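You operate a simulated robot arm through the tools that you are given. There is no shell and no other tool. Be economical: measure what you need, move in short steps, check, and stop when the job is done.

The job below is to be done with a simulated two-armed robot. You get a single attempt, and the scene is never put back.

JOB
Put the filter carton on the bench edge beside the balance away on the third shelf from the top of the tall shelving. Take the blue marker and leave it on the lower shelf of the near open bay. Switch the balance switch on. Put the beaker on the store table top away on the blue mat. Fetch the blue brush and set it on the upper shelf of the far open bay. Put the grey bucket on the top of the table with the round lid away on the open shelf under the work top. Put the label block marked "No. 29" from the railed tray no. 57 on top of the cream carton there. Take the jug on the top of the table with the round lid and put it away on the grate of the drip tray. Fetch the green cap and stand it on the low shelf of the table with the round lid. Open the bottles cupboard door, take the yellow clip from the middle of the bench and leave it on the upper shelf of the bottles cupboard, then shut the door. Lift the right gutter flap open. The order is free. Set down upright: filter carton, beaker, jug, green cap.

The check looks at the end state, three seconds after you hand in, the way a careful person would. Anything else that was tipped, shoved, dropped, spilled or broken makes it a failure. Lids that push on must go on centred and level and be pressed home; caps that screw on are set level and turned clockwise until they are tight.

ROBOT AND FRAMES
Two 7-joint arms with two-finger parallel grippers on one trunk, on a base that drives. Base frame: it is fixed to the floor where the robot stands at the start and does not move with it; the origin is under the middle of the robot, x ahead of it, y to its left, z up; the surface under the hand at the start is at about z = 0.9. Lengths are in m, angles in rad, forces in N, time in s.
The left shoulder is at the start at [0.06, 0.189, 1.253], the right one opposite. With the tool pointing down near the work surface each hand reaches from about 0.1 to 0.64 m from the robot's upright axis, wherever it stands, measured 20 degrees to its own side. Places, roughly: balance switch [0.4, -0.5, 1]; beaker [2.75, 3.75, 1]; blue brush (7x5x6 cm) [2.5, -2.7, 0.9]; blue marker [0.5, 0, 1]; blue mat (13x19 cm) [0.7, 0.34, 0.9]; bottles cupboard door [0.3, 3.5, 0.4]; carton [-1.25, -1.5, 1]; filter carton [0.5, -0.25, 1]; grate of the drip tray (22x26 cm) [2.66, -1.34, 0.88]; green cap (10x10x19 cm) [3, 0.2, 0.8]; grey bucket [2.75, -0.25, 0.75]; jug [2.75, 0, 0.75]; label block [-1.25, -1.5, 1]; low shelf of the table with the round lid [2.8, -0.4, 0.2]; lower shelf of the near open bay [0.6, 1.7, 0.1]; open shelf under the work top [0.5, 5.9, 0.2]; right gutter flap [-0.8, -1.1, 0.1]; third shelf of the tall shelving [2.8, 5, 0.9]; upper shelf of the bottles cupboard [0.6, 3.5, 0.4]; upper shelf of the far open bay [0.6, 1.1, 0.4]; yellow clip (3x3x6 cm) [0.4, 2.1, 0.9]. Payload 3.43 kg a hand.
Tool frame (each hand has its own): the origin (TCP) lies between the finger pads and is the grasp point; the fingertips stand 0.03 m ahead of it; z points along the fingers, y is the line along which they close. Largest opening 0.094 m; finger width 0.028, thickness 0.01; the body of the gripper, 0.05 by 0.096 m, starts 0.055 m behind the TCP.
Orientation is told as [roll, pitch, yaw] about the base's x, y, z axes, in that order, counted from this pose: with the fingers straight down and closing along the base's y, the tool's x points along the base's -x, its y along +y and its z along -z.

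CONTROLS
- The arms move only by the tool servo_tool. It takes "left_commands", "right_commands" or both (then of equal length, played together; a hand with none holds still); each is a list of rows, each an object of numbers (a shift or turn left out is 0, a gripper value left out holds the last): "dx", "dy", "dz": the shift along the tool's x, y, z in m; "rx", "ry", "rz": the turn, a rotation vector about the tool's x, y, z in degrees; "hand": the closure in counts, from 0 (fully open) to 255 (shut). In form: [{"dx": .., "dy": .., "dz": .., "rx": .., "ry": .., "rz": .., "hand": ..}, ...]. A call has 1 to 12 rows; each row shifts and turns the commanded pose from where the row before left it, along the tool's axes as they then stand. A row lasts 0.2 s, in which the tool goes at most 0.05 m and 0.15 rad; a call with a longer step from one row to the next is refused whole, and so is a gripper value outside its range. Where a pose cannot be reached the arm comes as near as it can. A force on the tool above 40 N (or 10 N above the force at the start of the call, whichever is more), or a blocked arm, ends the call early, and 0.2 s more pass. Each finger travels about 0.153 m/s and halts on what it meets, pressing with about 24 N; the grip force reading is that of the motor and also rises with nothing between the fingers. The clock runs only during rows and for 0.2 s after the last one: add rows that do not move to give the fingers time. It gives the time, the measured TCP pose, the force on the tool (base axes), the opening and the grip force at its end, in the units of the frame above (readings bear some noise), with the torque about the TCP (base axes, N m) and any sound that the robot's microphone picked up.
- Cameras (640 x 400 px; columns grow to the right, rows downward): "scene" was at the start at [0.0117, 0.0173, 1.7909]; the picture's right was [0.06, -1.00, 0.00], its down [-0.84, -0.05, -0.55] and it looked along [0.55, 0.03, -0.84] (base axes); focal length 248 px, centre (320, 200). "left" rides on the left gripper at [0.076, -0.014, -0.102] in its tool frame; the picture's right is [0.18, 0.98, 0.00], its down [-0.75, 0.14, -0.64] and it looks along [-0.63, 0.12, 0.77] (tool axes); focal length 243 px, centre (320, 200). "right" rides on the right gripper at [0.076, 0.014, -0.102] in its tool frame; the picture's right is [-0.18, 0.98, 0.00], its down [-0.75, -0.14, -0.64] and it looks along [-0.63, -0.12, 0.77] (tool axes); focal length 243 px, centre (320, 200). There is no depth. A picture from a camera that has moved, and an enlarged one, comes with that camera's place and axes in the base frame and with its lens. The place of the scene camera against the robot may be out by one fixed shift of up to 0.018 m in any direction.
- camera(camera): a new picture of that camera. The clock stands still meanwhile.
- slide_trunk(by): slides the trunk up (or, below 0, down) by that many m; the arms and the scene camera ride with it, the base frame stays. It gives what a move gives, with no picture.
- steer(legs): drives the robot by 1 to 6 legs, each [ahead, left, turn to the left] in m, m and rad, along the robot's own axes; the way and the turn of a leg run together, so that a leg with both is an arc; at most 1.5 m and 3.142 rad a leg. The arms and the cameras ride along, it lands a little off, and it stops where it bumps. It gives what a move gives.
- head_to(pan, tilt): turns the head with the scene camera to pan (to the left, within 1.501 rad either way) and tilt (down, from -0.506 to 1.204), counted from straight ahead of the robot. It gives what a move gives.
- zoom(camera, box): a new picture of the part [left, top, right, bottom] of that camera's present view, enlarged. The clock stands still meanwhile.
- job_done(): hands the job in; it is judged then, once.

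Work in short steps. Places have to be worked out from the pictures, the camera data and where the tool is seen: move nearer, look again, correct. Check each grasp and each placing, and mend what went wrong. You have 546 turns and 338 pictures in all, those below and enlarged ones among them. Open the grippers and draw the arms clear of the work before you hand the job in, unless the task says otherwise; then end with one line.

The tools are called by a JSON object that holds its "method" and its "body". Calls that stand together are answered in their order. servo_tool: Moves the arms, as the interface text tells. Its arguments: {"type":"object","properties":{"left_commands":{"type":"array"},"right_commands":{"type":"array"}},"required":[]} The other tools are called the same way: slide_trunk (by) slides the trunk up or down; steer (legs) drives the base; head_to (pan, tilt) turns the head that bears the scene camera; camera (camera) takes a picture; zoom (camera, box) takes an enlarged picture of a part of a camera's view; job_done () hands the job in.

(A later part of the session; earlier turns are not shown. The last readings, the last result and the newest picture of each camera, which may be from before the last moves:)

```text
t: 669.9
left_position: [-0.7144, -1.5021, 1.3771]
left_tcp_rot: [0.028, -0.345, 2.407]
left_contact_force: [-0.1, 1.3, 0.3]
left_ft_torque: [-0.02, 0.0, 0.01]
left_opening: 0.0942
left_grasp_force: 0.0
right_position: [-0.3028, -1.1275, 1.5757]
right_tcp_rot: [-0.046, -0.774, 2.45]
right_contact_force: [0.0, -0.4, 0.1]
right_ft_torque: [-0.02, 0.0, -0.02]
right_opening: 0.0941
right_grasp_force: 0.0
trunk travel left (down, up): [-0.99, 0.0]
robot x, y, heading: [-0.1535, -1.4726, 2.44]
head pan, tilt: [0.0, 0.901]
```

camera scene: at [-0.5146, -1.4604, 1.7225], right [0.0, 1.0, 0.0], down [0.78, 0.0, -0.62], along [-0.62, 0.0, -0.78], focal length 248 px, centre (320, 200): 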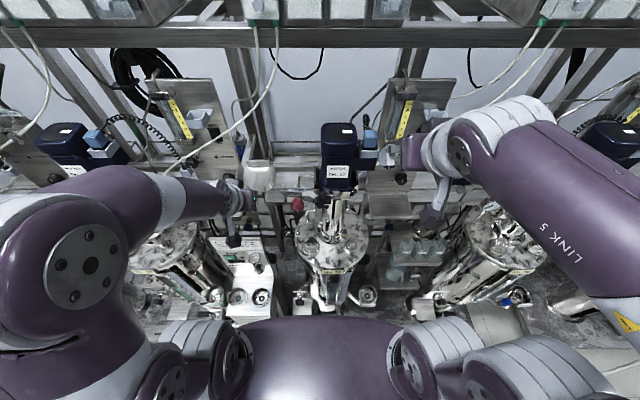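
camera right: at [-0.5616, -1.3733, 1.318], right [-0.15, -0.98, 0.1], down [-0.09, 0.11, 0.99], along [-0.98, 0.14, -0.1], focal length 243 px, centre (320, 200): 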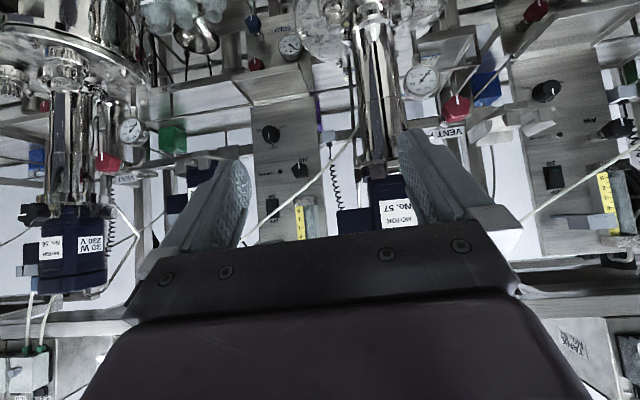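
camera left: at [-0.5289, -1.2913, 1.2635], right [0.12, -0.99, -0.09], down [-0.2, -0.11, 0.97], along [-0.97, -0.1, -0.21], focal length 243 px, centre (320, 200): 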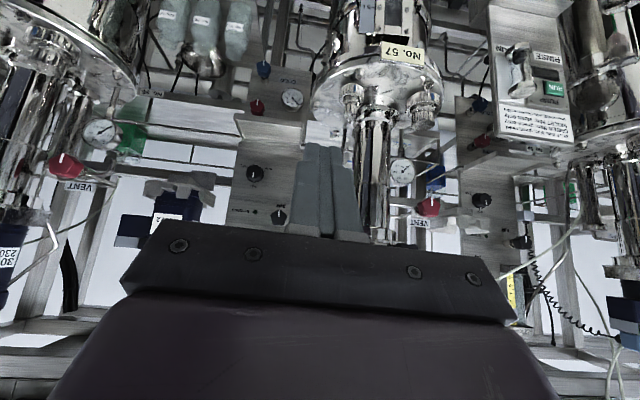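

I drive in diagonally in two steps, with the left hand high.

{"method": "steer", "body": {"legs": [[0.12, 0.16, 0]]}}

{"method": "camera", "body": {"camera": "left"}}

{"method": "head_to", "body": {"pan": 0.5, "tilt": 0.8}}

{"method": "camera", "body": {"camera": "scene"}}

```text
t: 671.5
left_position: [-0.9045, -1.543, 1.378]
left_tcp_rot: [0.032, -0.35, 2.403]
left_contact_force: [0.3, -0.4, 0.3]
left_ft_torque: [-0.01, 0.01, -0.01]
left_opening: 0.094
left_grasp_force: 0.1
right_position: [-0.4925, -1.1721, 1.5762]
right_tcp_rot: [-0.043, -0.778, 2.444]
right_contact_force: [0.8, 0.6, -0.2]
right_ft_torque: [-0.01, 0.03, 0.01]
right_opening: 0.0938
right_grasp_force: 0.1
trunk travel left (down, up): [-0.99, 0.0]
robot x, y, heading: [-0.3501, -1.5175, 2.442]
head pan, tilt: [0.0, 0.901]
```

```text
109 pictures are left
camera left: at [-0.8141, -1.6023, 1.4471], right [-0.53, -0.85, -0.03], down [-0.44, 0.24, 0.86], along [-0.73, 0.47, -0.5], focal length 243 px, centre (320, 200)
```

left: 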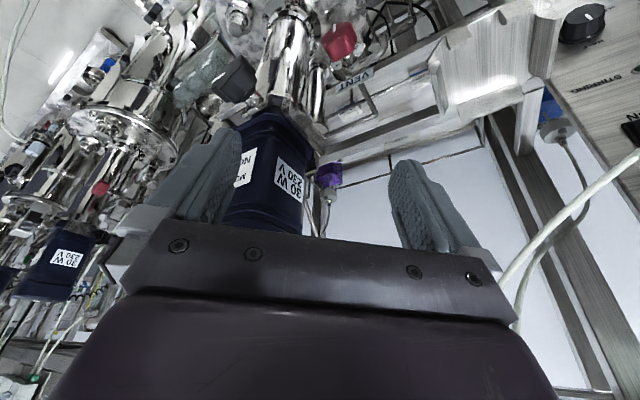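

```text
t: 672.4
left_position: [-0.9109, -1.5457, 1.3747]
left_tcp_rot: [0.025, -0.346, 2.406]
left_contact_force: [0.4, 1.0, -0.1]
left_ft_torque: [-0.04, 0.0, -0.01]
left_opening: 0.0939
left_grasp_force: 0.0
right_position: [-0.5, -1.1737, 1.5749]
right_tcp_rot: [-0.049, -0.774, 2.449]
right_contact_force: [-0.1, 0.9, 0.0]
right_ft_torque: [-0.01, 0.01, -0.04]
right_opening: 0.0937
right_grasp_force: 0.1
trunk travel left (down, up): [-0.99, 0.0]
robot x, y, heading: [-0.3472, -1.5179, 2.438]
head pan, tilt: [0.499, 0.799]
```

```text
108 pictures are left
camera scene: at [-0.3818, -1.5288, 1.8703], right [0.2, 0.98, 0.0], down [0.7, -0.15, -0.7], along [-0.68, 0.14, -0.72], focal length 248 px, centre (320, 200)
```

scene: 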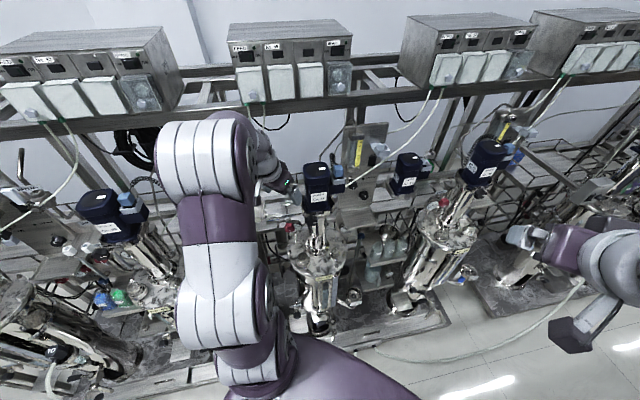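

The elbow rides high, as hoped. I go the second half.

{"method": "steer", "body": {"legs": [[0.09, 0.13, 0]]}}

{"method": "camera", "body": {"camera": "left"}}

{"method": "camera", "body": {"camera": "scene"}}

```text
t: 673.5
left_position: [-0.9877, -1.5648, 1.3735]
left_tcp_rot: [0.026, -0.345, 2.401]
left_contact_force: [-0.3, 0.5, -1.4]
left_ft_torque: [-0.02, -0.01, -0.01]
left_opening: 0.094
left_grasp_force: 0.1
right_position: [-0.5753, -1.1942, 1.5754]
right_tcp_rot: [-0.049, -0.772, 2.443]
right_contact_force: [-0.7, 0.3, 0.7]
right_ft_torque: [0.01, 0.01, 0.0]
right_opening: 0.0941
right_grasp_force: 0.0
trunk travel left (down, up): [-0.99, 0.0]
robot x, y, heading: [-0.4227, -1.5421, 2.435]
head pan, tilt: [0.499, 0.799]
stopped in leg 1: the robot was blocked; the commanded pose is now the measured one
```

```text
107 pictures are left
camera left: at [-0.8981, -1.6227, 1.4445], right [-0.53, -0.85, -0.04], down [-0.45, 0.24, 0.86], along [-0.72, 0.47, -0.5], focal length 243 px, centre (320, 200)
```

left: 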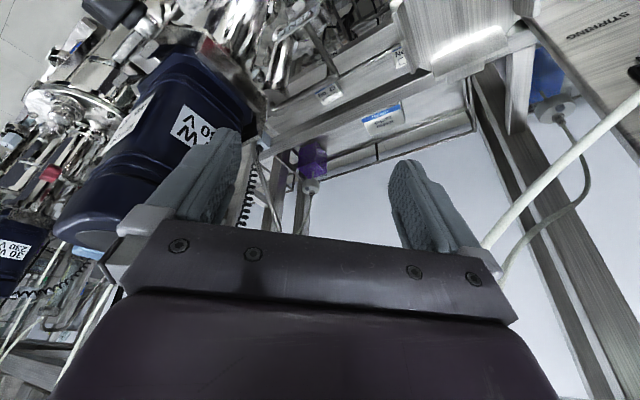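

```text
106 pictures are left
camera scene: at [-0.4594, -1.55, 1.8704], right [0.21, 0.98, 0.0], down [0.7, -0.15, -0.7], along [-0.68, 0.14, -0.72], focal length 248 px, centre (320, 200)
```

scene: 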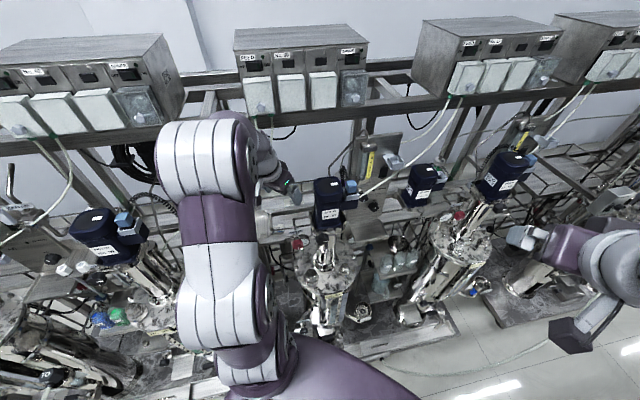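

The base is blocked at this angle. I zoom from here to fix the positions, then I'll try standing side-on (facing +y), which brings the left shoulder nearest.

{"method": "zoom", "body": {"camera": "left", "box": [260, 30, 460, 180]}}

```text
2.67 times, centred on (360, 105) of left
camera zoom: at [-0.8981, -1.6227, 1.4445], right [-0.53, -0.85, -0.04], down [-0.45, 0.24, 0.86], along [-0.72, 0.47, -0.5], focal length 647 px, centre (213, 453)
```

zoom: 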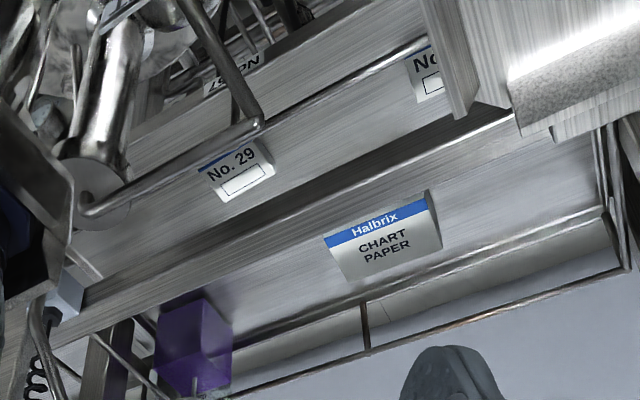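

Comparing all views, block No. 29 is at about [-1.25, -1.40, 0.88] and the carton at [-1.40, -1.51], and their labels face away: the tray is meant to be served from behind the row. I back out and look for a way around the row's end.

{"method": "steer", "body": {"legs": [[-0.3, -0.05, 0], [0, 0, 0.7]]}}

{"method": "steer", "body": {"legs": [[-0.1, 1.0, 0]]}}

{"method": "head_to", "body": {"pan": 0.2, "tilt": 0.4}}

{"method": "camera", "body": {"camera": "scene"}}

```text
t: 677.5
left_position: [-0.5795, -2.0788, 1.3769]
left_tcp_rot: [0.03, -0.346, 3.104]
left_contact_force: [0.4, -0.3, -0.3]
left_ft_torque: [0.0, -0.02, 0.0]
left_opening: 0.0943
left_grasp_force: 0.1
right_position: [-0.5039, -1.528, 1.5762]
right_tcp_rot: [-0.046, -0.774, -3.139]
right_contact_force: [-0.7, 1.0, -1.0]
right_ft_torque: [0.0, -0.02, -0.02]
right_opening: 0.0941
right_grasp_force: 0.1
trunk travel left (down, up): [-0.99, 0.0]
robot x, y, heading: [-0.1687, -1.6957, 3.134]
head pan, tilt: [0.499, 0.799]
```

```text
t: 682.1
left_position: [-0.4464, -2.9818, 1.3765]
left_tcp_rot: [0.028, -0.346, -3.044]
left_contact_force: [0.1, 0.9, -0.9]
left_ft_torque: [0.0, -0.01, 0.03]
left_opening: 0.0941
left_grasp_force: 0.1
right_position: [-0.445, -2.4271, 1.5761]
right_tcp_rot: [-0.044, -0.775, -3.003]
right_contact_force: [-0.3, 0.2, 0.3]
right_ft_torque: [0.01, -0.02, 0.01]
right_opening: 0.0942
right_grasp_force: 0.0
trunk travel left (down, up): [-0.99, 0.0]
robot x, y, heading: [-0.0912, -2.5486, -3.006]
head pan, tilt: [0.499, 0.799]
stopped in leg 1: the robot was blocked; the commanded pose is now the measured one
```

```text
t: 683.0
left_position: [-0.445, -2.9865, 1.3766]
left_tcp_rot: [0.028, -0.348, -3.043]
left_contact_force: [-0.8, 0.5, 0.3]
left_ft_torque: [0.02, 0.01, -0.02]
left_opening: 0.094
left_grasp_force: 0.2
right_position: [-0.4438, -2.4315, 1.5769]
right_tcp_rot: [-0.047, -0.774, -3.002]
right_contact_force: [-0.2, -0.4, -0.7]
right_ft_torque: [0.0, 0.02, -0.02]
right_opening: 0.0941
right_grasp_force: 0.0
trunk travel left (down, up): [-0.99, 0.0]
robot x, y, heading: [-0.0876, -2.553, -3.011]
head pan, tilt: [0.201, 0.4]
```

```text
104 pictures are left
camera scene: at [-0.1134, -2.562, 1.9054], right [-0.33, 0.95, 0.0], down [0.37, 0.13, -0.92], along [-0.87, -0.3, -0.39], focal length 248 px, centre (320, 200)
```

scene: 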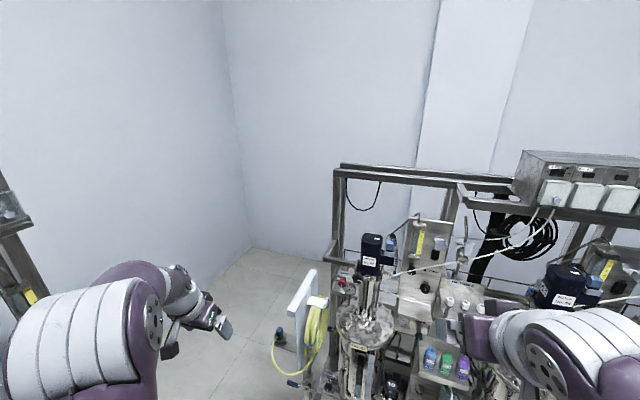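

Behind the row there is floor about 1 m wide to the wall. I look at the gap at this end.

{"method": "head_to", "body": {"pan": 0.35, "tilt": 0.85}}

{"method": "camera", "body": {"camera": "scene"}}

{"method": "head_to", "body": {"pan": 1.2, "tilt": 0.85}}

{"method": "camera", "body": {"camera": "scene"}}

```text
t: 683.9
left_position: [-0.445, -2.9851, 1.3762]
left_tcp_rot: [0.029, -0.348, -3.044]
left_contact_force: [-0.7, -0.1, 0.0]
left_ft_torque: [-0.01, -0.01, 0.04]
left_opening: 0.094
left_grasp_force: 0.0
right_position: [-0.4449, -2.4294, 1.5754]
right_tcp_rot: [-0.044, -0.775, -3.002]
right_contact_force: [-0.2, -0.3, -0.4]
right_ft_torque: [0.03, -0.01, -0.03]
right_opening: 0.0941
right_grasp_force: 0.0
trunk travel left (down, up): [-0.99, 0.0]
robot x, y, heading: [-0.0861, -2.549, -3.008]
head pan, tilt: [0.351, 0.85]
```

```text
103 pictures are left
camera scene: at [-0.0958, -2.5662, 1.8665], right [-0.46, 0.89, 0.0], down [0.67, 0.35, -0.66], along [-0.59, -0.31, -0.75], focal length 248 px, centre (320, 200)
```

scene: 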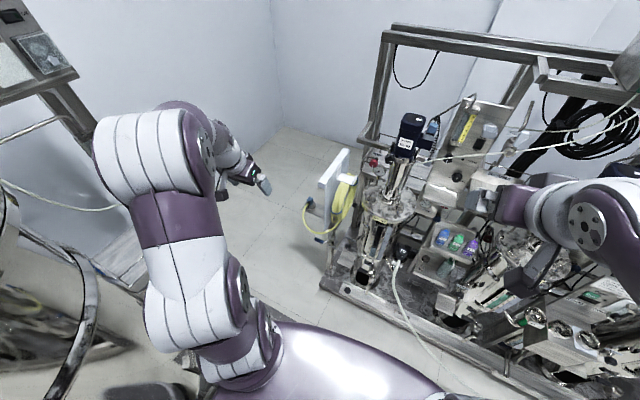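

```text
t: 685.0
left_position: [-0.445, -2.9845, 1.3766]
left_tcp_rot: [0.027, -0.347, -3.043]
left_contact_force: [0.4, 0.7, 0.9]
left_ft_torque: [-0.01, 0.02, 0.0]
left_opening: 0.0939
left_grasp_force: 0.1
right_position: [-0.444, -2.429, 1.5749]
right_tcp_rot: [-0.045, -0.775, -3.002]
right_contact_force: [-0.1, 0.7, -0.4]
right_ft_torque: [-0.01, 0.03, 0.02]
right_opening: 0.0939
right_grasp_force: 0.1
trunk travel left (down, up): [-0.99, 0.0]
robot x, y, heading: [-0.0847, -2.55, -3.011]
head pan, tilt: [1.201, 0.85]
```

```text
102 pictures are left
camera scene: at [-0.045, -2.6064, 1.8664], right [-0.97, 0.24, 0.0], down [0.18, 0.73, -0.66], along [-0.16, -0.64, -0.75], focal length 248 px, centre (320, 200)
```

scene: 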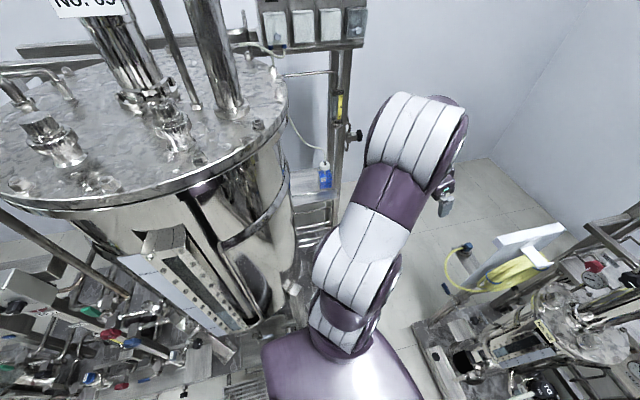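

This end is too tight. The other end (y≈1.8) must be the way. On the way I do the gutter flap: I drive to y≈−1.0 and look down at the gutter.

{"method": "steer", "body": {"legs": [[-0.05, -0.3, 0], [0, 0, -0.13], [0.0, -1.2, 0]]}}

{"method": "head_to", "body": {"pan": 0.0, "tilt": 0.9}}

{"method": "camera", "body": {"camera": "scene"}}

```text
t: 693.3
left_position: [-0.486, -1.4425, 1.3762]
left_tcp_rot: [0.027, -0.348, 3.104]
left_contact_force: [0.4, 0.1, -0.1]
left_ft_torque: [0.02, 0.01, 0.02]
left_opening: 0.0941
left_grasp_force: 0.1
right_position: [-0.4109, -0.8937, 1.576]
right_tcp_rot: [-0.048, -0.775, -3.136]
right_contact_force: [0.2, 0.5, -0.1]
right_ft_torque: [-0.02, 0.0, 0.04]
right_opening: 0.0941
right_grasp_force: 0.0
trunk travel left (down, up): [-0.99, 0.0]
robot x, y, heading: [-0.0713, -1.0581, 3.136]
head pan, tilt: [1.201, 0.85]
```

```text
t: 694.7
left_position: [-0.4864, -1.4427, 1.3776]
left_tcp_rot: [0.029, -0.348, 3.103]
left_contact_force: [-0.3, 0.4, 0.5]
left_ft_torque: [0.01, -0.01, 0.02]
left_opening: 0.094
left_grasp_force: 0.1
right_position: [-0.4119, -0.8933, 1.5761]
right_tcp_rot: [-0.045, -0.774, -3.137]
right_contact_force: [0.6, 0.5, 0.7]
right_ft_torque: [-0.05, -0.03, -0.01]
right_opening: 0.0942
right_grasp_force: 0.0
trunk travel left (down, up): [-0.99, 0.0]
robot x, y, heading: [-0.0753, -1.0618, 3.137]
head pan, tilt: [0.0, 0.901]
```

```text
101 pictures are left
camera scene: at [-0.0871, -1.0484, 1.8625], right [0.0, 1.0, 0.0], down [0.78, 0.0, -0.62], along [-0.62, 0.0, -0.78], focal length 248 px, centre (320, 200)
```

scene: 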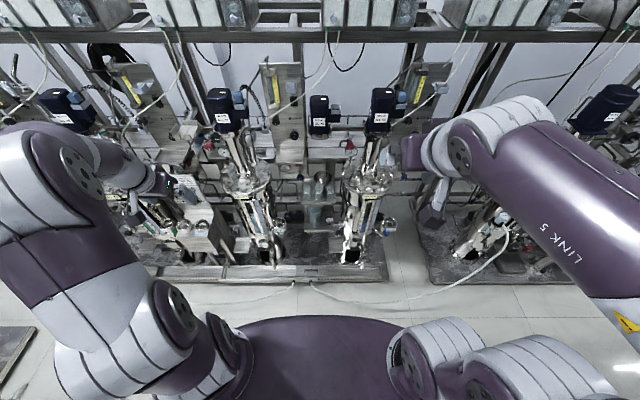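

{"method": "zoom", "body": {"camera": "scene", "box": [140, 220, 420, 320]}}

```text
2.29 times, centred on (280, 270) of scene
camera zoom: at [-0.0871, -1.0484, 1.8625], right [0.0, 1.0, 0.0], down [0.78, 0.0, -0.62], along [-0.62, 0.0, -0.78], focal length 567 px, centre (411, 40)
```

zoom: 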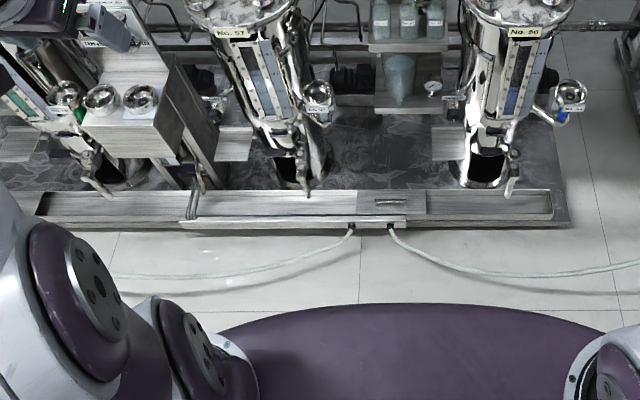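

The flap with a finger slot is at about [-0.816, -1.11, 0.1]. I lower the trunk and bring the right hand's camera over it.

{"method": "slide_trunk", "body": {"by": -0.4}}

{"method": "slide_trunk", "body": {"by": -0.35}}

{"method": "head_to", "body": {"pan": 0.0, "tilt": 0.8}}

{"method": "camera", "body": {"camera": "scene"}}

{"method": "camera", "body": {"camera": "right"}}

```text
t: 698.5
left_position: [-0.4856, -1.4427, 0.9767]
left_tcp_rot: [0.027, -0.348, 3.102]
left_contact_force: [-0.8, 0.7, -0.1]
left_ft_torque: [-0.02, -0.04, 0.01]
left_opening: 0.0939
left_grasp_force: 0.0
right_position: [-0.4101, -0.8935, 1.176]
right_tcp_rot: [-0.046, -0.776, -3.138]
right_contact_force: [-0.4, 0.3, -0.6]
right_ft_torque: [0.01, 0.01, 0.0]
right_opening: 0.0941
right_grasp_force: 0.0
trunk travel left (down, up): [-0.59, 0.4]
robot x, y, heading: [-0.0776, -1.0579, 3.136]
head pan, tilt: [0.0, 0.901]
```

```text
t: 702.0
left_position: [-0.4868, -1.4431, 0.626]
left_tcp_rot: [0.027, -0.346, 3.103]
left_contact_force: [0.2, 0.0, -0.3]
left_ft_torque: [-0.01, 0.01, 0.0]
left_opening: 0.094
left_grasp_force: 0.0
right_position: [-0.4113, -0.8927, 0.8248]
right_tcp_rot: [-0.045, -0.777, -3.14]
right_contact_force: [0.4, 1.1, -0.4]
right_ft_torque: [0.02, 0.01, 0.02]
right_opening: 0.094
right_grasp_force: 0.1
trunk travel left (down, up): [-0.24, 0.75]
robot x, y, heading: [-0.0724, -1.0623, 3.139]
head pan, tilt: [0.0, 0.901]
```

```text
t: 702.6
left_position: [-0.4866, -1.4428, 0.6268]
left_tcp_rot: [0.027, -0.347, 3.103]
left_contact_force: [0.2, -0.4, -0.2]
left_ft_torque: [-0.03, 0.0, 0.0]
left_opening: 0.0939
left_grasp_force: 0.1
right_position: [-0.4114, -0.8945, 0.8263]
right_tcp_rot: [-0.045, -0.775, -3.138]
right_contact_force: [-0.2, 0.6, -0.2]
right_ft_torque: [0.0, -0.02, -0.02]
right_opening: 0.094
right_grasp_force: 0.0
trunk travel left (down, up): [-0.24, 0.75]
robot x, y, heading: [-0.07, -1.0621, 3.138]
head pan, tilt: [0.0, 0.799]
```

```text
99 pictures are left
camera scene: at [-0.0922, -1.0484, 1.1204], right [0.01, 1.0, 0.0], down [0.72, 0.0, -0.7], along [-0.7, 0.0, -0.72], focal length 248 px, centre (320, 200)
```

scene: 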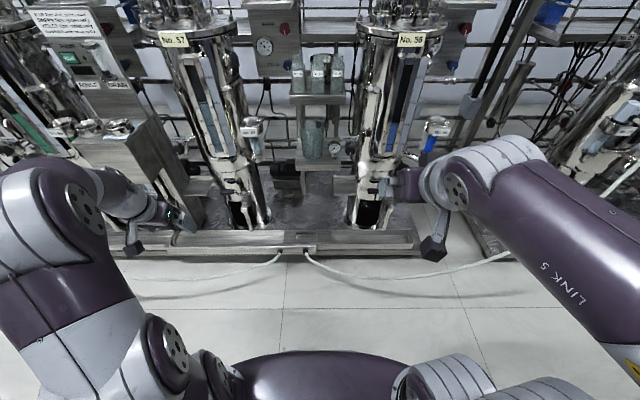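

```text
98 pictures are left
camera right: at [-0.2849, -0.9122, 0.845], right [-0.16, -0.98, 0.1], down [-0.09, 0.11, 0.99], along [-0.98, 0.15, -0.1], focal length 243 px, centre (320, 200)
```

right: 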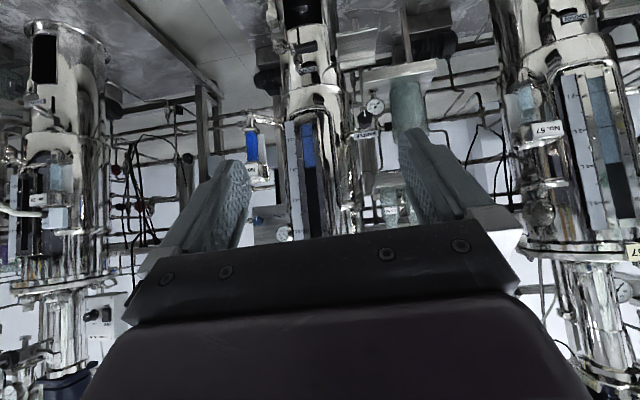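

{"method": "zoom", "body": {"camera": "scene", "box": [220, 190, 440, 290]}}

```text
2.91 times, centred on (330, 240) of scene
camera zoom: at [-0.0922, -1.0484, 1.1204], right [0.01, 1.0, 0.0], down [0.72, 0.0, -0.7], along [-0.7, 0.0, -0.72], focal length 721 px, centre (291, 84)
```

zoom: 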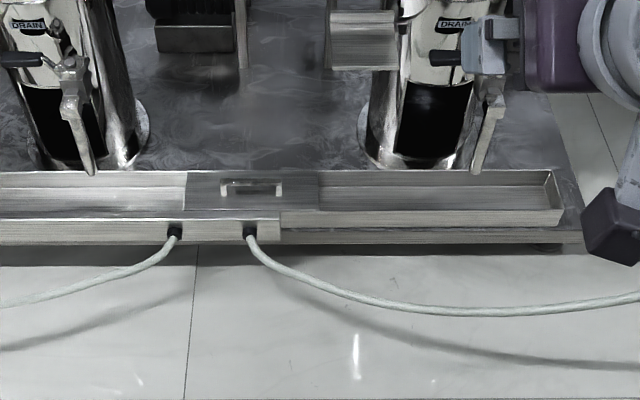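

The right flap is a plate about 22×8 cm with a staple handle (bar along y) at about [-0.83, -1.115]. I draw the left hand back, point the right hand down and turn it 90° to straddle the bar.

{"method": "servo_tool", "body": {"left_commands": [{"dx": 0.042, "dz": -0.015}, {"dx": 0.042, "dz": -0.015}, {"dx": 0.042, "dz": -0.015}, {}, {}, {}, {}], "right_commands": [{"ry": 8}, {"ry": 8}, {"ry": 8}, {"ry": 8}, {"ry": 8}, {"ry": 4.4}, {}]}}

{"method": "servo_tool", "body": {"right_commands": [{"rz": -8.5}, {"rz": -8.5}, {"rz": -8.5}, {"rz": -8.5}, {"rz": -8.5}, {"rz": -8.5}, {"rz": -8.5}, {"rz": -8.5}, {"rz": -8.5}, {"rz": -8.5}, {"rz": -5}, {}]}}

{"method": "steer", "body": {"legs": [[0.16, 0.25, 0]]}}

{"method": "camera", "body": {"camera": "right"}}

```text
t: 704.2
left_position: [-0.3524, -1.4466, 0.6259]
left_tcp_rot: [0.028, -0.346, 3.105]
left_contact_force: [-0.2, -0.2, -0.3]
left_ft_torque: [0.01, -0.04, 0.05]
left_opening: 0.0938
left_grasp_force: 0.1
right_position: [-0.3711, -0.9635, 0.7639]
right_tcp_rot: [-0.109, -0.304, 3.12]
right_contact_force: [-0.3, 0.1, 0.2]
right_ft_torque: [-0.02, 0.0, 0.0]
right_opening: 0.0941
right_grasp_force: 0.1
right hand out of reach, approached as far as the arm can: row 1, 2, 3, 4, 5, 6
trunk travel left (down, up): [-0.24, 0.75]
robot x, y, heading: [-0.0733, -1.0608, 3.136]
head pan, tilt: [0.0, 0.799]
```

```text
t: 706.8
left_position: [-0.3528, -1.4468, 0.6266]
left_tcp_rot: [0.028, -0.349, 3.103]
left_contact_force: [-0.6, 0.8, -0.6]
left_ft_torque: [-0.02, 0.02, -0.02]
left_opening: 0.0941
left_grasp_force: 0.0
right_position: [-0.2364, -1.0425, 0.6929]
right_tcp_rot: [-0.327, 0.061, -1.77]
right_contact_force: [-0.1, 0.2, 0.0]
right_ft_torque: [0.03, 0.02, 0.01]
right_opening: 0.0938
right_grasp_force: 0.0
right hand out of reach, approached as far as the arm can: row 4, 5, 6, 7, 8, 9, 10, 11
trunk travel left (down, up): [-0.24, 0.75]
robot x, y, heading: [-0.0748, -1.0631, 3.134]
head pan, tilt: [0.0, 0.799]
```

```text
t: 708.9
left_position: [-0.5143, -1.697, 0.6259]
left_tcp_rot: [0.027, -0.347, 3.104]
left_contact_force: [0.4, -0.4, 0.3]
left_ft_torque: [0.01, -0.01, -0.01]
left_opening: 0.0941
left_grasp_force: 0.1
right_position: [-0.3986, -1.2919, 0.6928]
right_tcp_rot: [-0.326, 0.06, -1.772]
right_contact_force: [0.3, -0.5, -0.3]
right_ft_torque: [0.01, 0.0, 0.03]
right_opening: 0.0937
right_grasp_force: 0.1
trunk travel left (down, up): [-0.24, 0.75]
robot x, y, heading: [-0.236, -1.3088, 3.137]
head pan, tilt: [0.0, 0.799]
```

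```text
96 pictures are left
camera right: at [-0.3379, -1.2333, 0.7902], right [0.88, -0.35, -0.33], down [-0.09, -0.79, 0.61], along [-0.47, -0.5, -0.73], focal length 243 px, centre (320, 200)
```

right: 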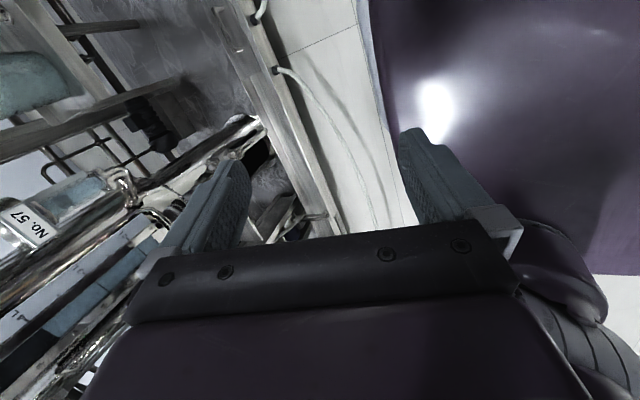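

The wrist got cramped near the chest. I extend the right hand forward, then level it.

{"method": "servo_tool", "body": {"right_commands": [{"dx": 0.016, "dy": -0.043, "dz": 0.0157}, {"dx": 0.016, "dy": -0.043, "dz": 0.0157}, {"dx": 0.016, "dy": -0.043, "dz": 0.0157}, {"dx": 0.016, "dy": -0.043, "dz": 0.0157}, {"dx": 0.016, "dy": -0.043, "dz": 0.0157}, {"dx": 0.016, "dy": -0.043, "dz": 0.0157}, {"rx": -8}, {"rx": -8}, {"rz": -6}, {"rz": -5}, {}]}}

{"method": "camera", "body": {"camera": "right"}}

```text
t: 711.3
left_position: [-0.5136, -1.6954, 0.627]
left_tcp_rot: [0.029, -0.347, 3.101]
left_contact_force: [0.0, -0.3, 0.0]
left_ft_torque: [0.0, 0.01, -0.01]
left_opening: 0.094
left_grasp_force: 0.1
right_position: [-0.3448, -1.3149, 0.6784]
right_tcp_rot: [-0.258, 0.104, -1.589]
right_contact_force: [-0.4, -0.6, 0.1]
right_ft_torque: [-0.01, 0.03, 0.04]
right_opening: 0.0939
right_grasp_force: 0.0
right hand out of reach, approached as far as the arm can: row 1, 2, 3, 4, 5, 6, 7, 8, 9, 10
trunk travel left (down, up): [-0.24, 0.75]
robot x, y, heading: [-0.2349, -1.3091, 3.134]
head pan, tilt: [0.0, 0.799]
```

```text
95 pictures are left
camera right: at [-0.304, -1.2511, 0.7798], right [0.95, -0.17, -0.27], down [0.01, -0.82, 0.57], along [-0.32, -0.55, -0.77], focal length 243 px, centre (320, 200)
```

right: 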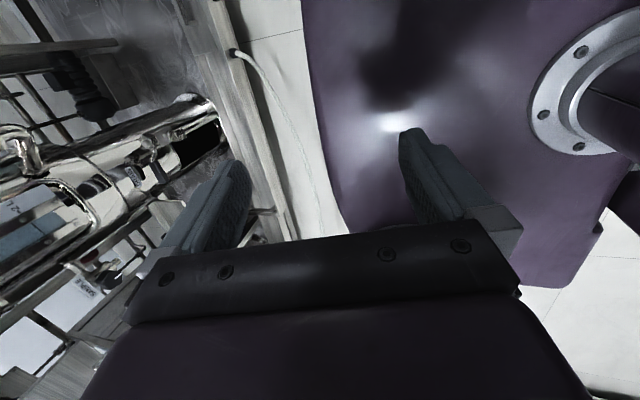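

This wrist direction is at its limits. I turn it back and will use the opposite turn or another grasp.

{"method": "servo_tool", "body": {"right_commands": [{"rz": 8.5}, {"rz": 8.5}, {"rz": 8.5}, {"rz": 8.5}, {"rz": 8.5}, {"rz": 8.5}, {"rz": 8.5}, {"rz": 8.5}, {"rz": 8.5}, {"rz": 8.5}, {}]}}

{"method": "servo_tool", "body": {"right_commands": [{"dx": -0.04}, {"dx": -0.04}, {"dx": -0.04}, {"dx": -0.04}, {"dx": -0.04}, {}]}}

```text
t: 713.7
left_position: [-0.5135, -1.6963, 0.6263]
left_tcp_rot: [0.027, -0.349, 3.103]
left_contact_force: [-0.2, 0.7, -0.4]
left_ft_torque: [-0.03, 0.0, 0.03]
left_opening: 0.094
left_grasp_force: 0.1
right_position: [-0.3473, -1.3171, 0.665]
right_tcp_rot: [-0.131, -0.237, -3.045]
right_contact_force: [-0.2, 0.1, 0.0]
right_ft_torque: [0.0, -0.04, 0.02]
right_opening: 0.0939
right_grasp_force: 0.1
right hand out of reach, approached as far as the arm can: row 1
trunk travel left (down, up): [-0.24, 0.75]
robot x, y, heading: [-0.232, -1.3122, 3.135]
head pan, tilt: [0.0, 0.799]
```

```text
t: 715.1
left_position: [-0.5131, -1.6957, 0.6254]
left_tcp_rot: [0.027, -0.347, 3.103]
left_contact_force: [0.5, 0.3, 0.1]
left_ft_torque: [-0.02, 0.0, 0.03]
left_opening: 0.0939
left_grasp_force: 0.1
right_position: [-0.5406, -1.3366, 0.7118]
right_tcp_rot: [-0.133, -0.231, -3.044]
right_contact_force: [-0.3, -0.4, -0.2]
right_ft_torque: [-0.03, -0.03, 0.05]
right_opening: 0.094
right_grasp_force: 0.1
trunk travel left (down, up): [-0.24, 0.75]
robot x, y, heading: [-0.2346, -1.3102, 3.135]
head pan, tilt: [0.0, 0.799]
```

I'll use the left arm instead, whose 90° turn works well. I reposition so the flap is ahead of the left hand and turn that hand.

{"method": "steer", "body": {"legs": [[0.0, -0.36, 0]]}}

{"method": "servo_tool", "body": {"left_commands": [{"dx": -0.042, "dz": 0.015}, {"dx": -0.042, "dz": 0.015}, {"dx": -0.042, "dz": 0.015}, {"dx": -0.042, "dz": 0.015, "dy": -0.04}, {"dy": -0.045}, {"dy": -0.045}, {"ry": 8}, {"ry": 8}, {"ry": 4}, {}]}}

{"method": "servo_tool", "body": {"left_commands": [{"rz": 8.5}, {"rz": 8.5}, {"rz": 8.5}, {"rz": 8.5}, {"rz": 8.5}, {"rz": 8.5}, {"rz": 8.5}, {"rz": 8.5}, {"rz": 8.5}, {"rz": 8.5}, {"rz": 5}, {}]}}

{"method": "camera", "body": {"camera": "left"}}

```text
t: 717.4
left_position: [-0.5112, -1.3402, 0.6252]
left_tcp_rot: [0.028, -0.347, 3.106]
left_contact_force: [-0.6, -0.2, 0.1]
left_ft_torque: [0.01, 0.02, 0.0]
left_opening: 0.094
left_grasp_force: 0.1
right_position: [-0.539, -0.98, 0.7119]
right_tcp_rot: [-0.132, -0.23, -3.043]
right_contact_force: [-0.6, 0.2, 0.3]
right_ft_torque: [0.01, 0.0, -0.01]
right_opening: 0.0941
right_grasp_force: 0.0
trunk travel left (down, up): [-0.24, 0.75]
robot x, y, heading: [-0.2304, -0.9551, 3.137]
head pan, tilt: [0.0, 0.799]
```

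```text
refused: row 4 steps farther than a row can; nothing moved
```

```text
t: 720.0
left_position: [-0.5096, -1.3406, 0.6255]
left_tcp_rot: [0.346, 0.025, 1.541]
left_contact_force: [0.2, -0.3, -0.5]
left_ft_torque: [0.06, 0.0, 0.0]
left_opening: 0.0939
left_grasp_force: 0.0
right_position: [-0.54, -0.9792, 0.712]
right_tcp_rot: [-0.131, -0.231, -3.042]
right_contact_force: [0.4, -0.1, 0.5]
right_ft_torque: [0.02, -0.01, 0.01]
right_opening: 0.094
right_grasp_force: 0.1
trunk travel left (down, up): [-0.24, 0.75]
robot x, y, heading: [-0.2325, -0.9554, 3.14]
head pan, tilt: [0.0, 0.799]
```

```text
94 pictures are left
camera left: at [-0.4641, -1.4138, 0.7186], right [-0.93, -0.15, 0.34], down [0.11, 0.77, 0.63], along [-0.35, 0.62, -0.7], focal length 243 px, centre (320, 200)
```

left: 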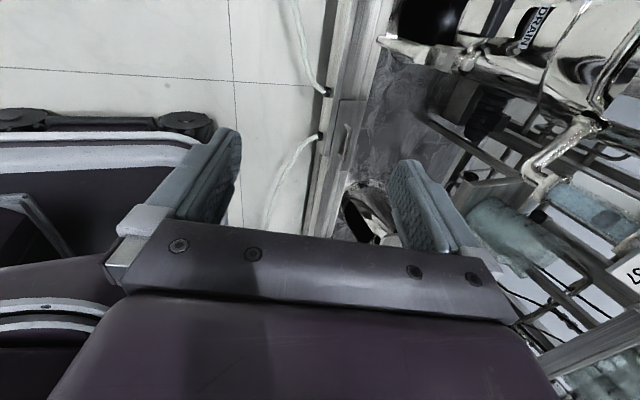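

The flap's handle is seen at about [-0.818, -1.107]. I lower the trunk, shift the left hand over and drive 0.1 m closer.

{"method": "slide_trunk", "body": {"by": -0.2}}

{"method": "servo_tool", "body": {"left_commands": [{"dx": -0.045}, {"dx": -0.045}, {"dx": -0.045}, {"dx": -0.045}, {"dx": -0.045}, {"dy": 0.045}, {"dy": 0.045}, {}]}}

{"method": "steer", "body": {"legs": [[0.1, 0, 0]]}}

{"method": "camera", "body": {"camera": "left"}}

```text
t: 722.1
left_position: [-0.5108, -1.3396, 0.4258]
left_tcp_rot: [0.347, 0.028, 1.542]
left_contact_force: [0.2, -0.2, 0.0]
left_ft_torque: [0.04, -0.02, -0.01]
left_opening: 0.0939
left_grasp_force: 0.1
right_position: [-0.5393, -0.979, 0.5127]
right_tcp_rot: [-0.131, -0.23, -3.042]
right_contact_force: [0.1, 0.2, 1.0]
right_ft_torque: [-0.01, -0.01, 0.02]
right_opening: 0.0939
right_grasp_force: 0.1
trunk travel left (down, up): [-0.04, 0.95]
robot x, y, heading: [-0.233, -0.9519, 3.136]
head pan, tilt: [0.0, 0.799]
```

```text
t: 723.9
left_position: [-0.6134, -1.1178, 0.4507]
left_tcp_rot: [0.347, 0.027, 1.542]
left_contact_force: [0.1, -0.9, 0.2]
left_ft_torque: [-0.02, 0.02, 0.01]
left_opening: 0.0941
left_grasp_force: 0.0
left hand out of reach, approached as far as the arm can: row 3, 4
right_position: [-0.5396, -0.9788, 0.5133]
right_tcp_rot: [-0.133, -0.23, -3.043]
right_contact_force: [0.2, 0.5, -0.4]
right_ft_torque: [0.01, -0.04, 0.0]
right_opening: 0.0944
right_grasp_force: 0.0
trunk travel left (down, up): [-0.04, 0.95]
robot x, y, heading: [-0.2323, -0.956, 3.14]
head pan, tilt: [0.0, 0.799]
```

```text
t: 725.1
left_position: [-0.7116, -1.1183, 0.4509]
left_tcp_rot: [0.346, 0.025, 1.545]
left_contact_force: [-0.4, 0.2, -0.4]
left_ft_torque: [-0.02, -0.01, 0.01]
left_opening: 0.0939
left_grasp_force: 0.1
right_position: [-0.6381, -0.9792, 0.5121]
right_tcp_rot: [-0.133, -0.23, -3.042]
right_contact_force: [0.0, 0.6, -0.2]
right_ft_torque: [-0.02, 0.01, 0.02]
right_opening: 0.0939
right_grasp_force: 0.0
trunk travel left (down, up): [-0.04, 0.95]
robot x, y, heading: [-0.3306, -0.9547, 3.14]
head pan, tilt: [0.0, 0.799]
```

```text
93 pictures are left
camera left: at [-0.6654, -1.1934, 0.5427], right [-0.93, -0.15, 0.34], down [0.11, 0.77, 0.63], along [-0.36, 0.62, -0.7], focal length 243 px, centre (320, 200)
```

left: 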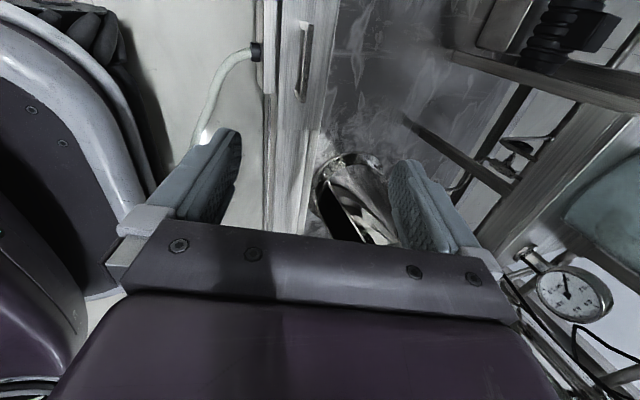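

{"method": "zoom", "body": {"camera": "left", "box": [230, 0, 390, 120]}}

```text
3.33 times, centred on (310, 60) of left
camera zoom: at [-0.6654, -1.1934, 0.5427], right [-0.93, -0.15, 0.34], down [0.11, 0.77, 0.63], along [-0.36, 0.62, -0.7], focal length 809 px, centre (353, 667)
```

zoom: 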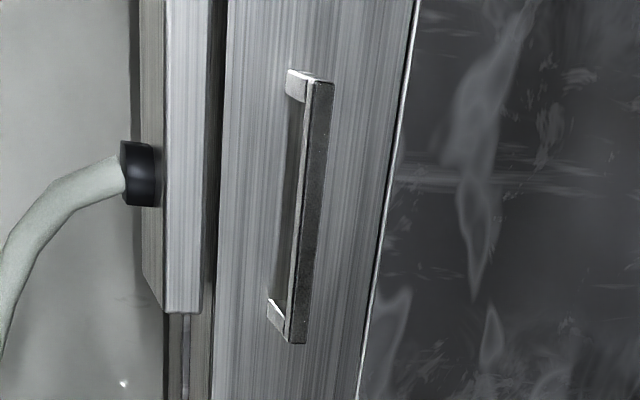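

The handle bar is about 1 cm thick, some 2 cm above the plate, nearer the front edge, so the hinge is likely at the back. I lower along the tool axis.

{"method": "servo_tool", "body": {"left_commands": [{"dz": 0.045, "dy": -0.003, "hand": 120}, {"dz": 0.045, "dy": -0.003}, {"dz": 0.045, "dy": -0.003}, {"dz": 0.045, "dy": -0.003}, {"dz": 0.045}, {}]}}

{"method": "camera", "body": {"camera": "left"}}

```text
t: 726.5
left_position: [-0.7774, -1.1226, 0.2337]
left_tcp_rot: [0.348, 0.027, 1.543]
left_contact_force: [0.6, -0.4, 0.6]
left_ft_torque: [-0.04, 0.03, 0.01]
left_opening: 0.0496
left_grasp_force: 0.1
right_position: [-0.6373, -0.98, 0.5114]
right_tcp_rot: [-0.133, -0.231, -3.041]
right_contact_force: [-0.8, -0.6, 0.1]
right_ft_torque: [0.01, 0.0, -0.01]
right_opening: 0.0943
right_grasp_force: 0.0
trunk travel left (down, up): [-0.04, 0.95]
robot x, y, heading: [-0.3299, -0.9507, 3.134]
head pan, tilt: [0.0, 0.799]
```

```text
91 pictures are left
camera left: at [-0.7313, -1.1973, 0.3267], right [-0.93, -0.15, 0.34], down [0.11, 0.77, 0.63], along [-0.36, 0.62, -0.7], focal length 243 px, centre (320, 200)
```

left: 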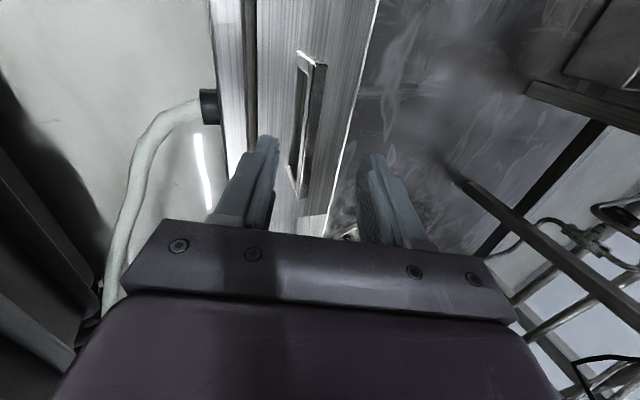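

{"method": "servo_tool", "body": {"left_commands": [{"dz": 0.04, "dx": -0.005, "dy": -0.002}, {"dz": 0.03}, {}]}}

{"method": "camera", "body": {"camera": "left"}}

```text
t: 727.0
left_position: [-0.7972, -1.1183, 0.1865]
left_tcp_rot: [0.356, 0.031, 1.544]
left_contact_force: [9.2, 3.0, 21.1]
left_ft_torque: [0.37, -0.84, -0.05]
left_opening: 0.0505
left_grasp_force: 0.5
right_position: [-0.6373, -0.9792, 0.5129]
right_tcp_rot: [-0.135, -0.23, -3.04]
right_contact_force: [0.8, 0.2, 0.0]
right_ft_torque: [0.0, -0.02, 0.02]
right_opening: 0.0941
right_grasp_force: 0.0
trunk travel left (down, up): [-0.04, 0.95]
robot x, y, heading: [-0.3315, -0.9543, 3.139]
head pan, tilt: [0.0, 0.799]
stopped in row 2 (left hand): the force on the tool passed its limit at 153 N (the readings are from after the stop); the commanded pose is now the measured one
```

```text
90 pictures are left
camera left: at [-0.7496, -1.1926, 0.2785], right [-0.93, -0.15, 0.35], down [0.11, 0.77, 0.63], along [-0.36, 0.62, -0.7], focal length 243 px, centre (320, 200)
```

left: 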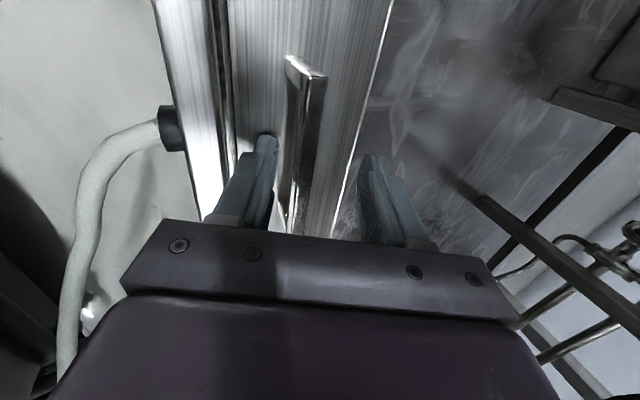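

The fingertips rest on the plate (z≈0.158) with the bar between them. I ease up slightly and close.

{"method": "servo_tool", "body": {"left_commands": [{"dz": -0.003, "dy": -0.004}, {"hand": 200}, {"hand": 255}, {}, {}]}}

{"method": "camera", "body": {"camera": "left"}}

```text
t: 728.2
left_position: [-0.7907, -1.1193, 0.1851]
left_tcp_rot: [0.351, 0.029, 1.547]
left_contact_force: [15.3, 1.3, 6.1]
left_ft_torque: [0.03, -0.34, 1.09]
left_opening: 0.0155
left_grasp_force: 45.0
right_position: [-0.6389, -0.9803, 0.5121]
right_tcp_rot: [-0.133, -0.231, -3.039]
right_contact_force: [1.0, 0.2, -0.1]
right_ft_torque: [-0.05, 0.05, 0.03]
right_opening: 0.0941
right_grasp_force: 0.0
trunk travel left (down, up): [-0.04, 0.95]
robot x, y, heading: [-0.3294, -0.9526, 3.14]
head pan, tilt: [0.0, 0.799]
```

```text
89 pictures are left
camera left: at [-0.744, -1.1934, 0.2779], right [-0.93, -0.15, 0.34], down [0.11, 0.77, 0.63], along [-0.36, 0.62, -0.7], focal length 243 px, centre (320, 200)
```

left: 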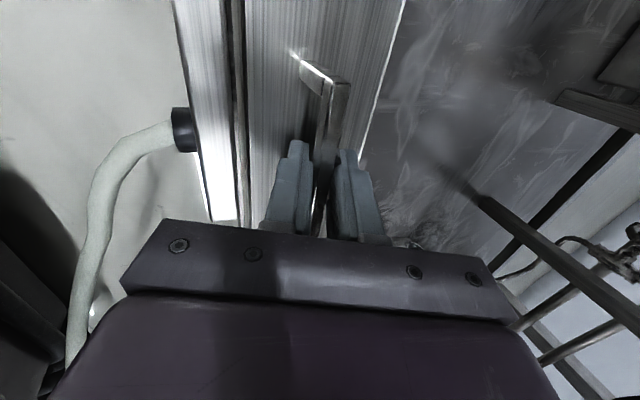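

The bar is gripped. I lift 1.5 cm gently and read the forces to learn where the hinge is.

{"method": "servo_tool", "body": {"left_commands": [{"dy": 0.0017, "dz": -0.0047}, {"dy": 0.0017, "dz": -0.0047}, {"dy": 0.0017, "dz": -0.0047}, {}]}}

{"method": "zoom", "body": {"camera": "scene", "box": [220, 190, 440, 330]}}

```text
t: 729.0
left_position: [-0.7941, -1.1195, 0.1951]
left_tcp_rot: [0.352, 0.024, 1.548]
left_contact_force: [-17.4, -1.2, -23.5]
left_ft_torque: [0.58, -0.12, 1.19]
left_opening: 0.0128
left_grasp_force: 44.6
right_position: [-0.6403, -0.9792, 0.5096]
right_tcp_rot: [-0.135, -0.226, -3.041]
right_contact_force: [-0.6, 0.3, 0.8]
right_ft_torque: [-0.02, -0.01, -0.02]
right_opening: 0.094
right_grasp_force: 0.0
trunk travel left (down, up): [-0.04, 0.95]
robot x, y, heading: [-0.3272, -0.9524, 3.137]
head pan, tilt: [0.0, 0.799]
stopped in row 3 (left hand): the force on the tool passed its limit at 50 N (the readings are from after the stop); the commanded pose is now the measured one
```

```text
2.86 times, centred on (330, 260) of scene
camera zoom: at [-0.3523, -0.9415, 0.9201], right [0.0, 1.0, 0.0], down [0.72, 0.0, -0.7], along [-0.7, 0.0, -0.72], focal length 708 px, centre (291, 29)
```

zoom: 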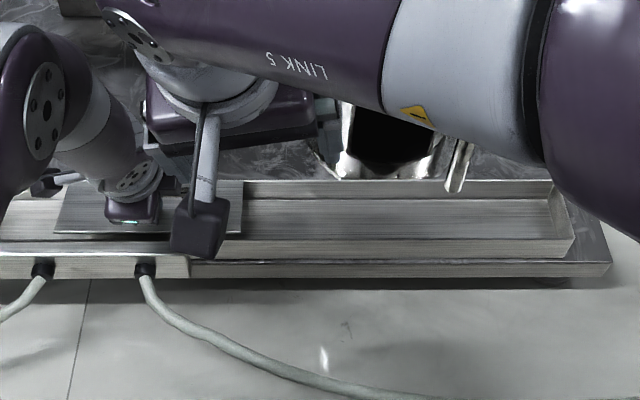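

The reaction shows the hinge is at the back edge (about x=−0.83). To follow the arc I need to hold the bar with the very fingertips: I lower back, open, raise 2 cm and re-grip.

{"method": "servo_tool", "body": {"left_commands": [{"dy": -0.003, "dz": 0.008}, {"hand": 130}, {}, {"dy": 0.0065, "dz": -0.018}, {"hand": 200}, {"hand": 255}, {}, {}]}}

{"method": "camera", "body": {"camera": "left"}}

```text
t: 730.8
left_position: [-0.793, -1.1184, 0.2071]
left_tcp_rot: [0.353, 0.028, 1.546]
left_contact_force: [4.4, 0.1, 0.0]
left_ft_torque: [0.49, -0.23, 1.2]
left_opening: 0.0128
left_grasp_force: 45.0
right_position: [-0.6385, -0.9797, 0.5108]
right_tcp_rot: [-0.134, -0.228, -3.041]
right_contact_force: [0.3, 0.3, 0.2]
right_ft_torque: [0.01, 0.0, 0.01]
right_opening: 0.0937
right_grasp_force: 0.1
trunk travel left (down, up): [-0.04, 0.95]
robot x, y, heading: [-0.3283, -0.9517, 3.139]
head pan, tilt: [0.0, 0.799]
```

```text
87 pictures are left
camera left: at [-0.7452, -1.1926, 0.3002], right [-0.93, -0.15, 0.34], down [0.11, 0.77, 0.63], along [-0.36, 0.62, -0.7], focal length 243 px, centre (320, 200)
```

left: 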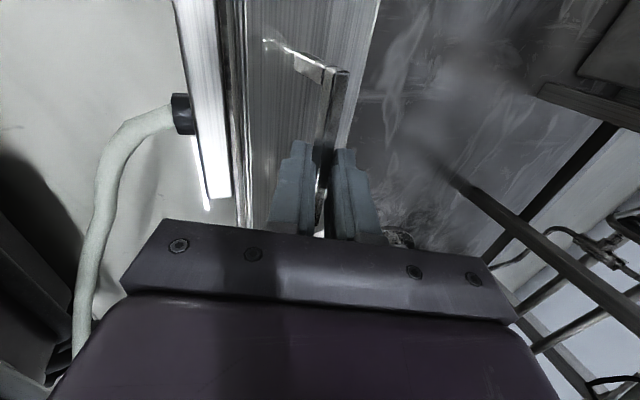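

Gripped by the tips. I move along the arc: up 1.3 cm and back 1.1 cm.

{"method": "servo_tool", "body": {"left_commands": [{"dy": 0.0074, "dz": -0.0043}, {"dy": 0.0074, "dz": -0.0043}, {}]}}

{"method": "camera", "body": {"camera": "left"}}

```text
t: 731.5
left_position: [-0.8042, -1.118, 0.2195]
left_tcp_rot: [0.351, 0.027, 1.546]
left_contact_force: [-11.6, -7.8, -25.3]
left_ft_torque: [0.26, 0.05, 1.27]
left_opening: 0.0132
left_grasp_force: 44.2
right_position: [-0.6396, -0.9807, 0.5104]
right_tcp_rot: [-0.134, -0.226, -3.039]
right_contact_force: [0.1, 0.1, -0.4]
right_ft_torque: [0.01, 0.04, 0.0]
right_opening: 0.0939
right_grasp_force: 0.0
trunk travel left (down, up): [-0.04, 0.95]
robot x, y, heading: [-0.3299, -0.9565, 3.14]
head pan, tilt: [0.0, 0.799]
```

```text
86 pictures are left
camera left: at [-0.7569, -1.192, 0.3116], right [-0.93, -0.15, 0.34], down [0.11, 0.77, 0.63], along [-0.36, 0.62, -0.7], focal length 243 px, centre (320, 200)
```

left: 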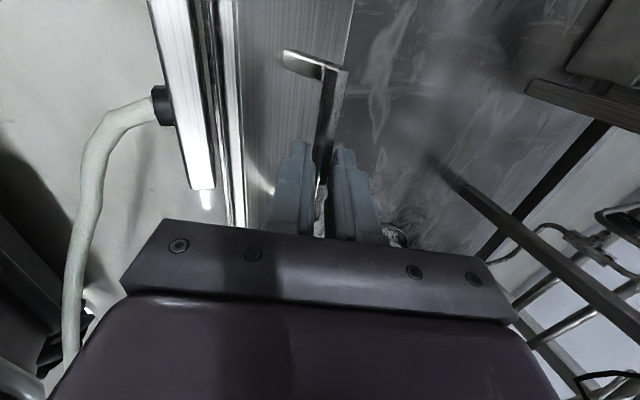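

The flap follows with some weight. I continue along the arc.

{"method": "servo_tool", "body": {"left_commands": [{"dy": 0.0087, "dz": -0.0006}, {"dy": 0.0087, "dz": -0.0006}, {}]}}

{"method": "camera", "body": {"camera": "left"}}

{"method": "zoom", "body": {"camera": "scene", "box": [200, 170, 420, 310]}}

```text
t: 732.4
left_position: [-0.8205, -1.1176, 0.2267]
left_tcp_rot: [0.349, 0.027, 1.546]
left_contact_force: [-5.7, -13.1, -22.9]
left_ft_torque: [-0.12, 0.1, 1.4]
left_opening: 0.0123
left_grasp_force: 44.1
right_position: [-0.6391, -0.9798, 0.5106]
right_tcp_rot: [-0.136, -0.228, -3.04]
right_contact_force: [-0.5, 0.0, 0.0]
right_ft_torque: [0.01, 0.01, 0.02]
right_opening: 0.0938
right_grasp_force: 0.0
trunk travel left (down, up): [-0.04, 0.95]
robot x, y, heading: [-0.329, -0.9559, 3.137]
head pan, tilt: [0.0, 0.799]
```

```text
85 pictures are left
camera left: at [-0.7725, -1.1919, 0.3187], right [-0.93, -0.15, 0.34], down [0.11, 0.77, 0.63], along [-0.36, 0.62, -0.7], focal length 243 px, centre (320, 200)
```

left: 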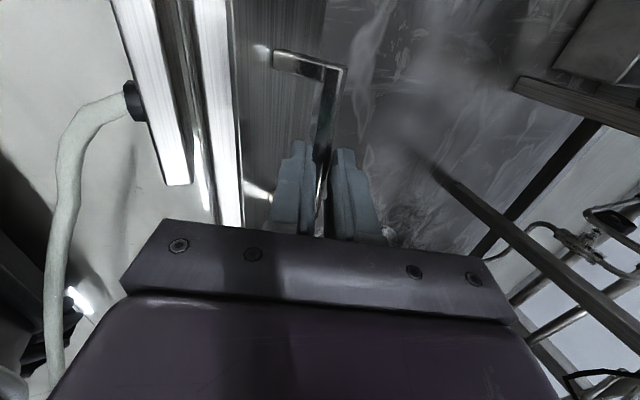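

```text
2.86 times, centred on (310, 240) of scene
camera zoom: at [-0.3518, -0.9416, 0.9203], right [0.0, 1.0, 0.0], down [0.72, 0.0, -0.7], along [-0.7, 0.0, -0.72], focal length 708 px, centre (349, 86)
```

zoom: 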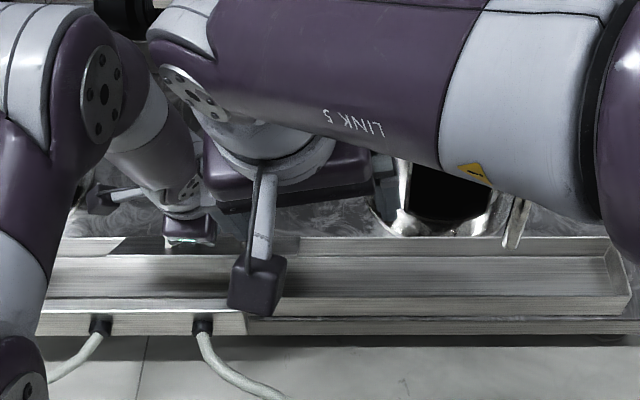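

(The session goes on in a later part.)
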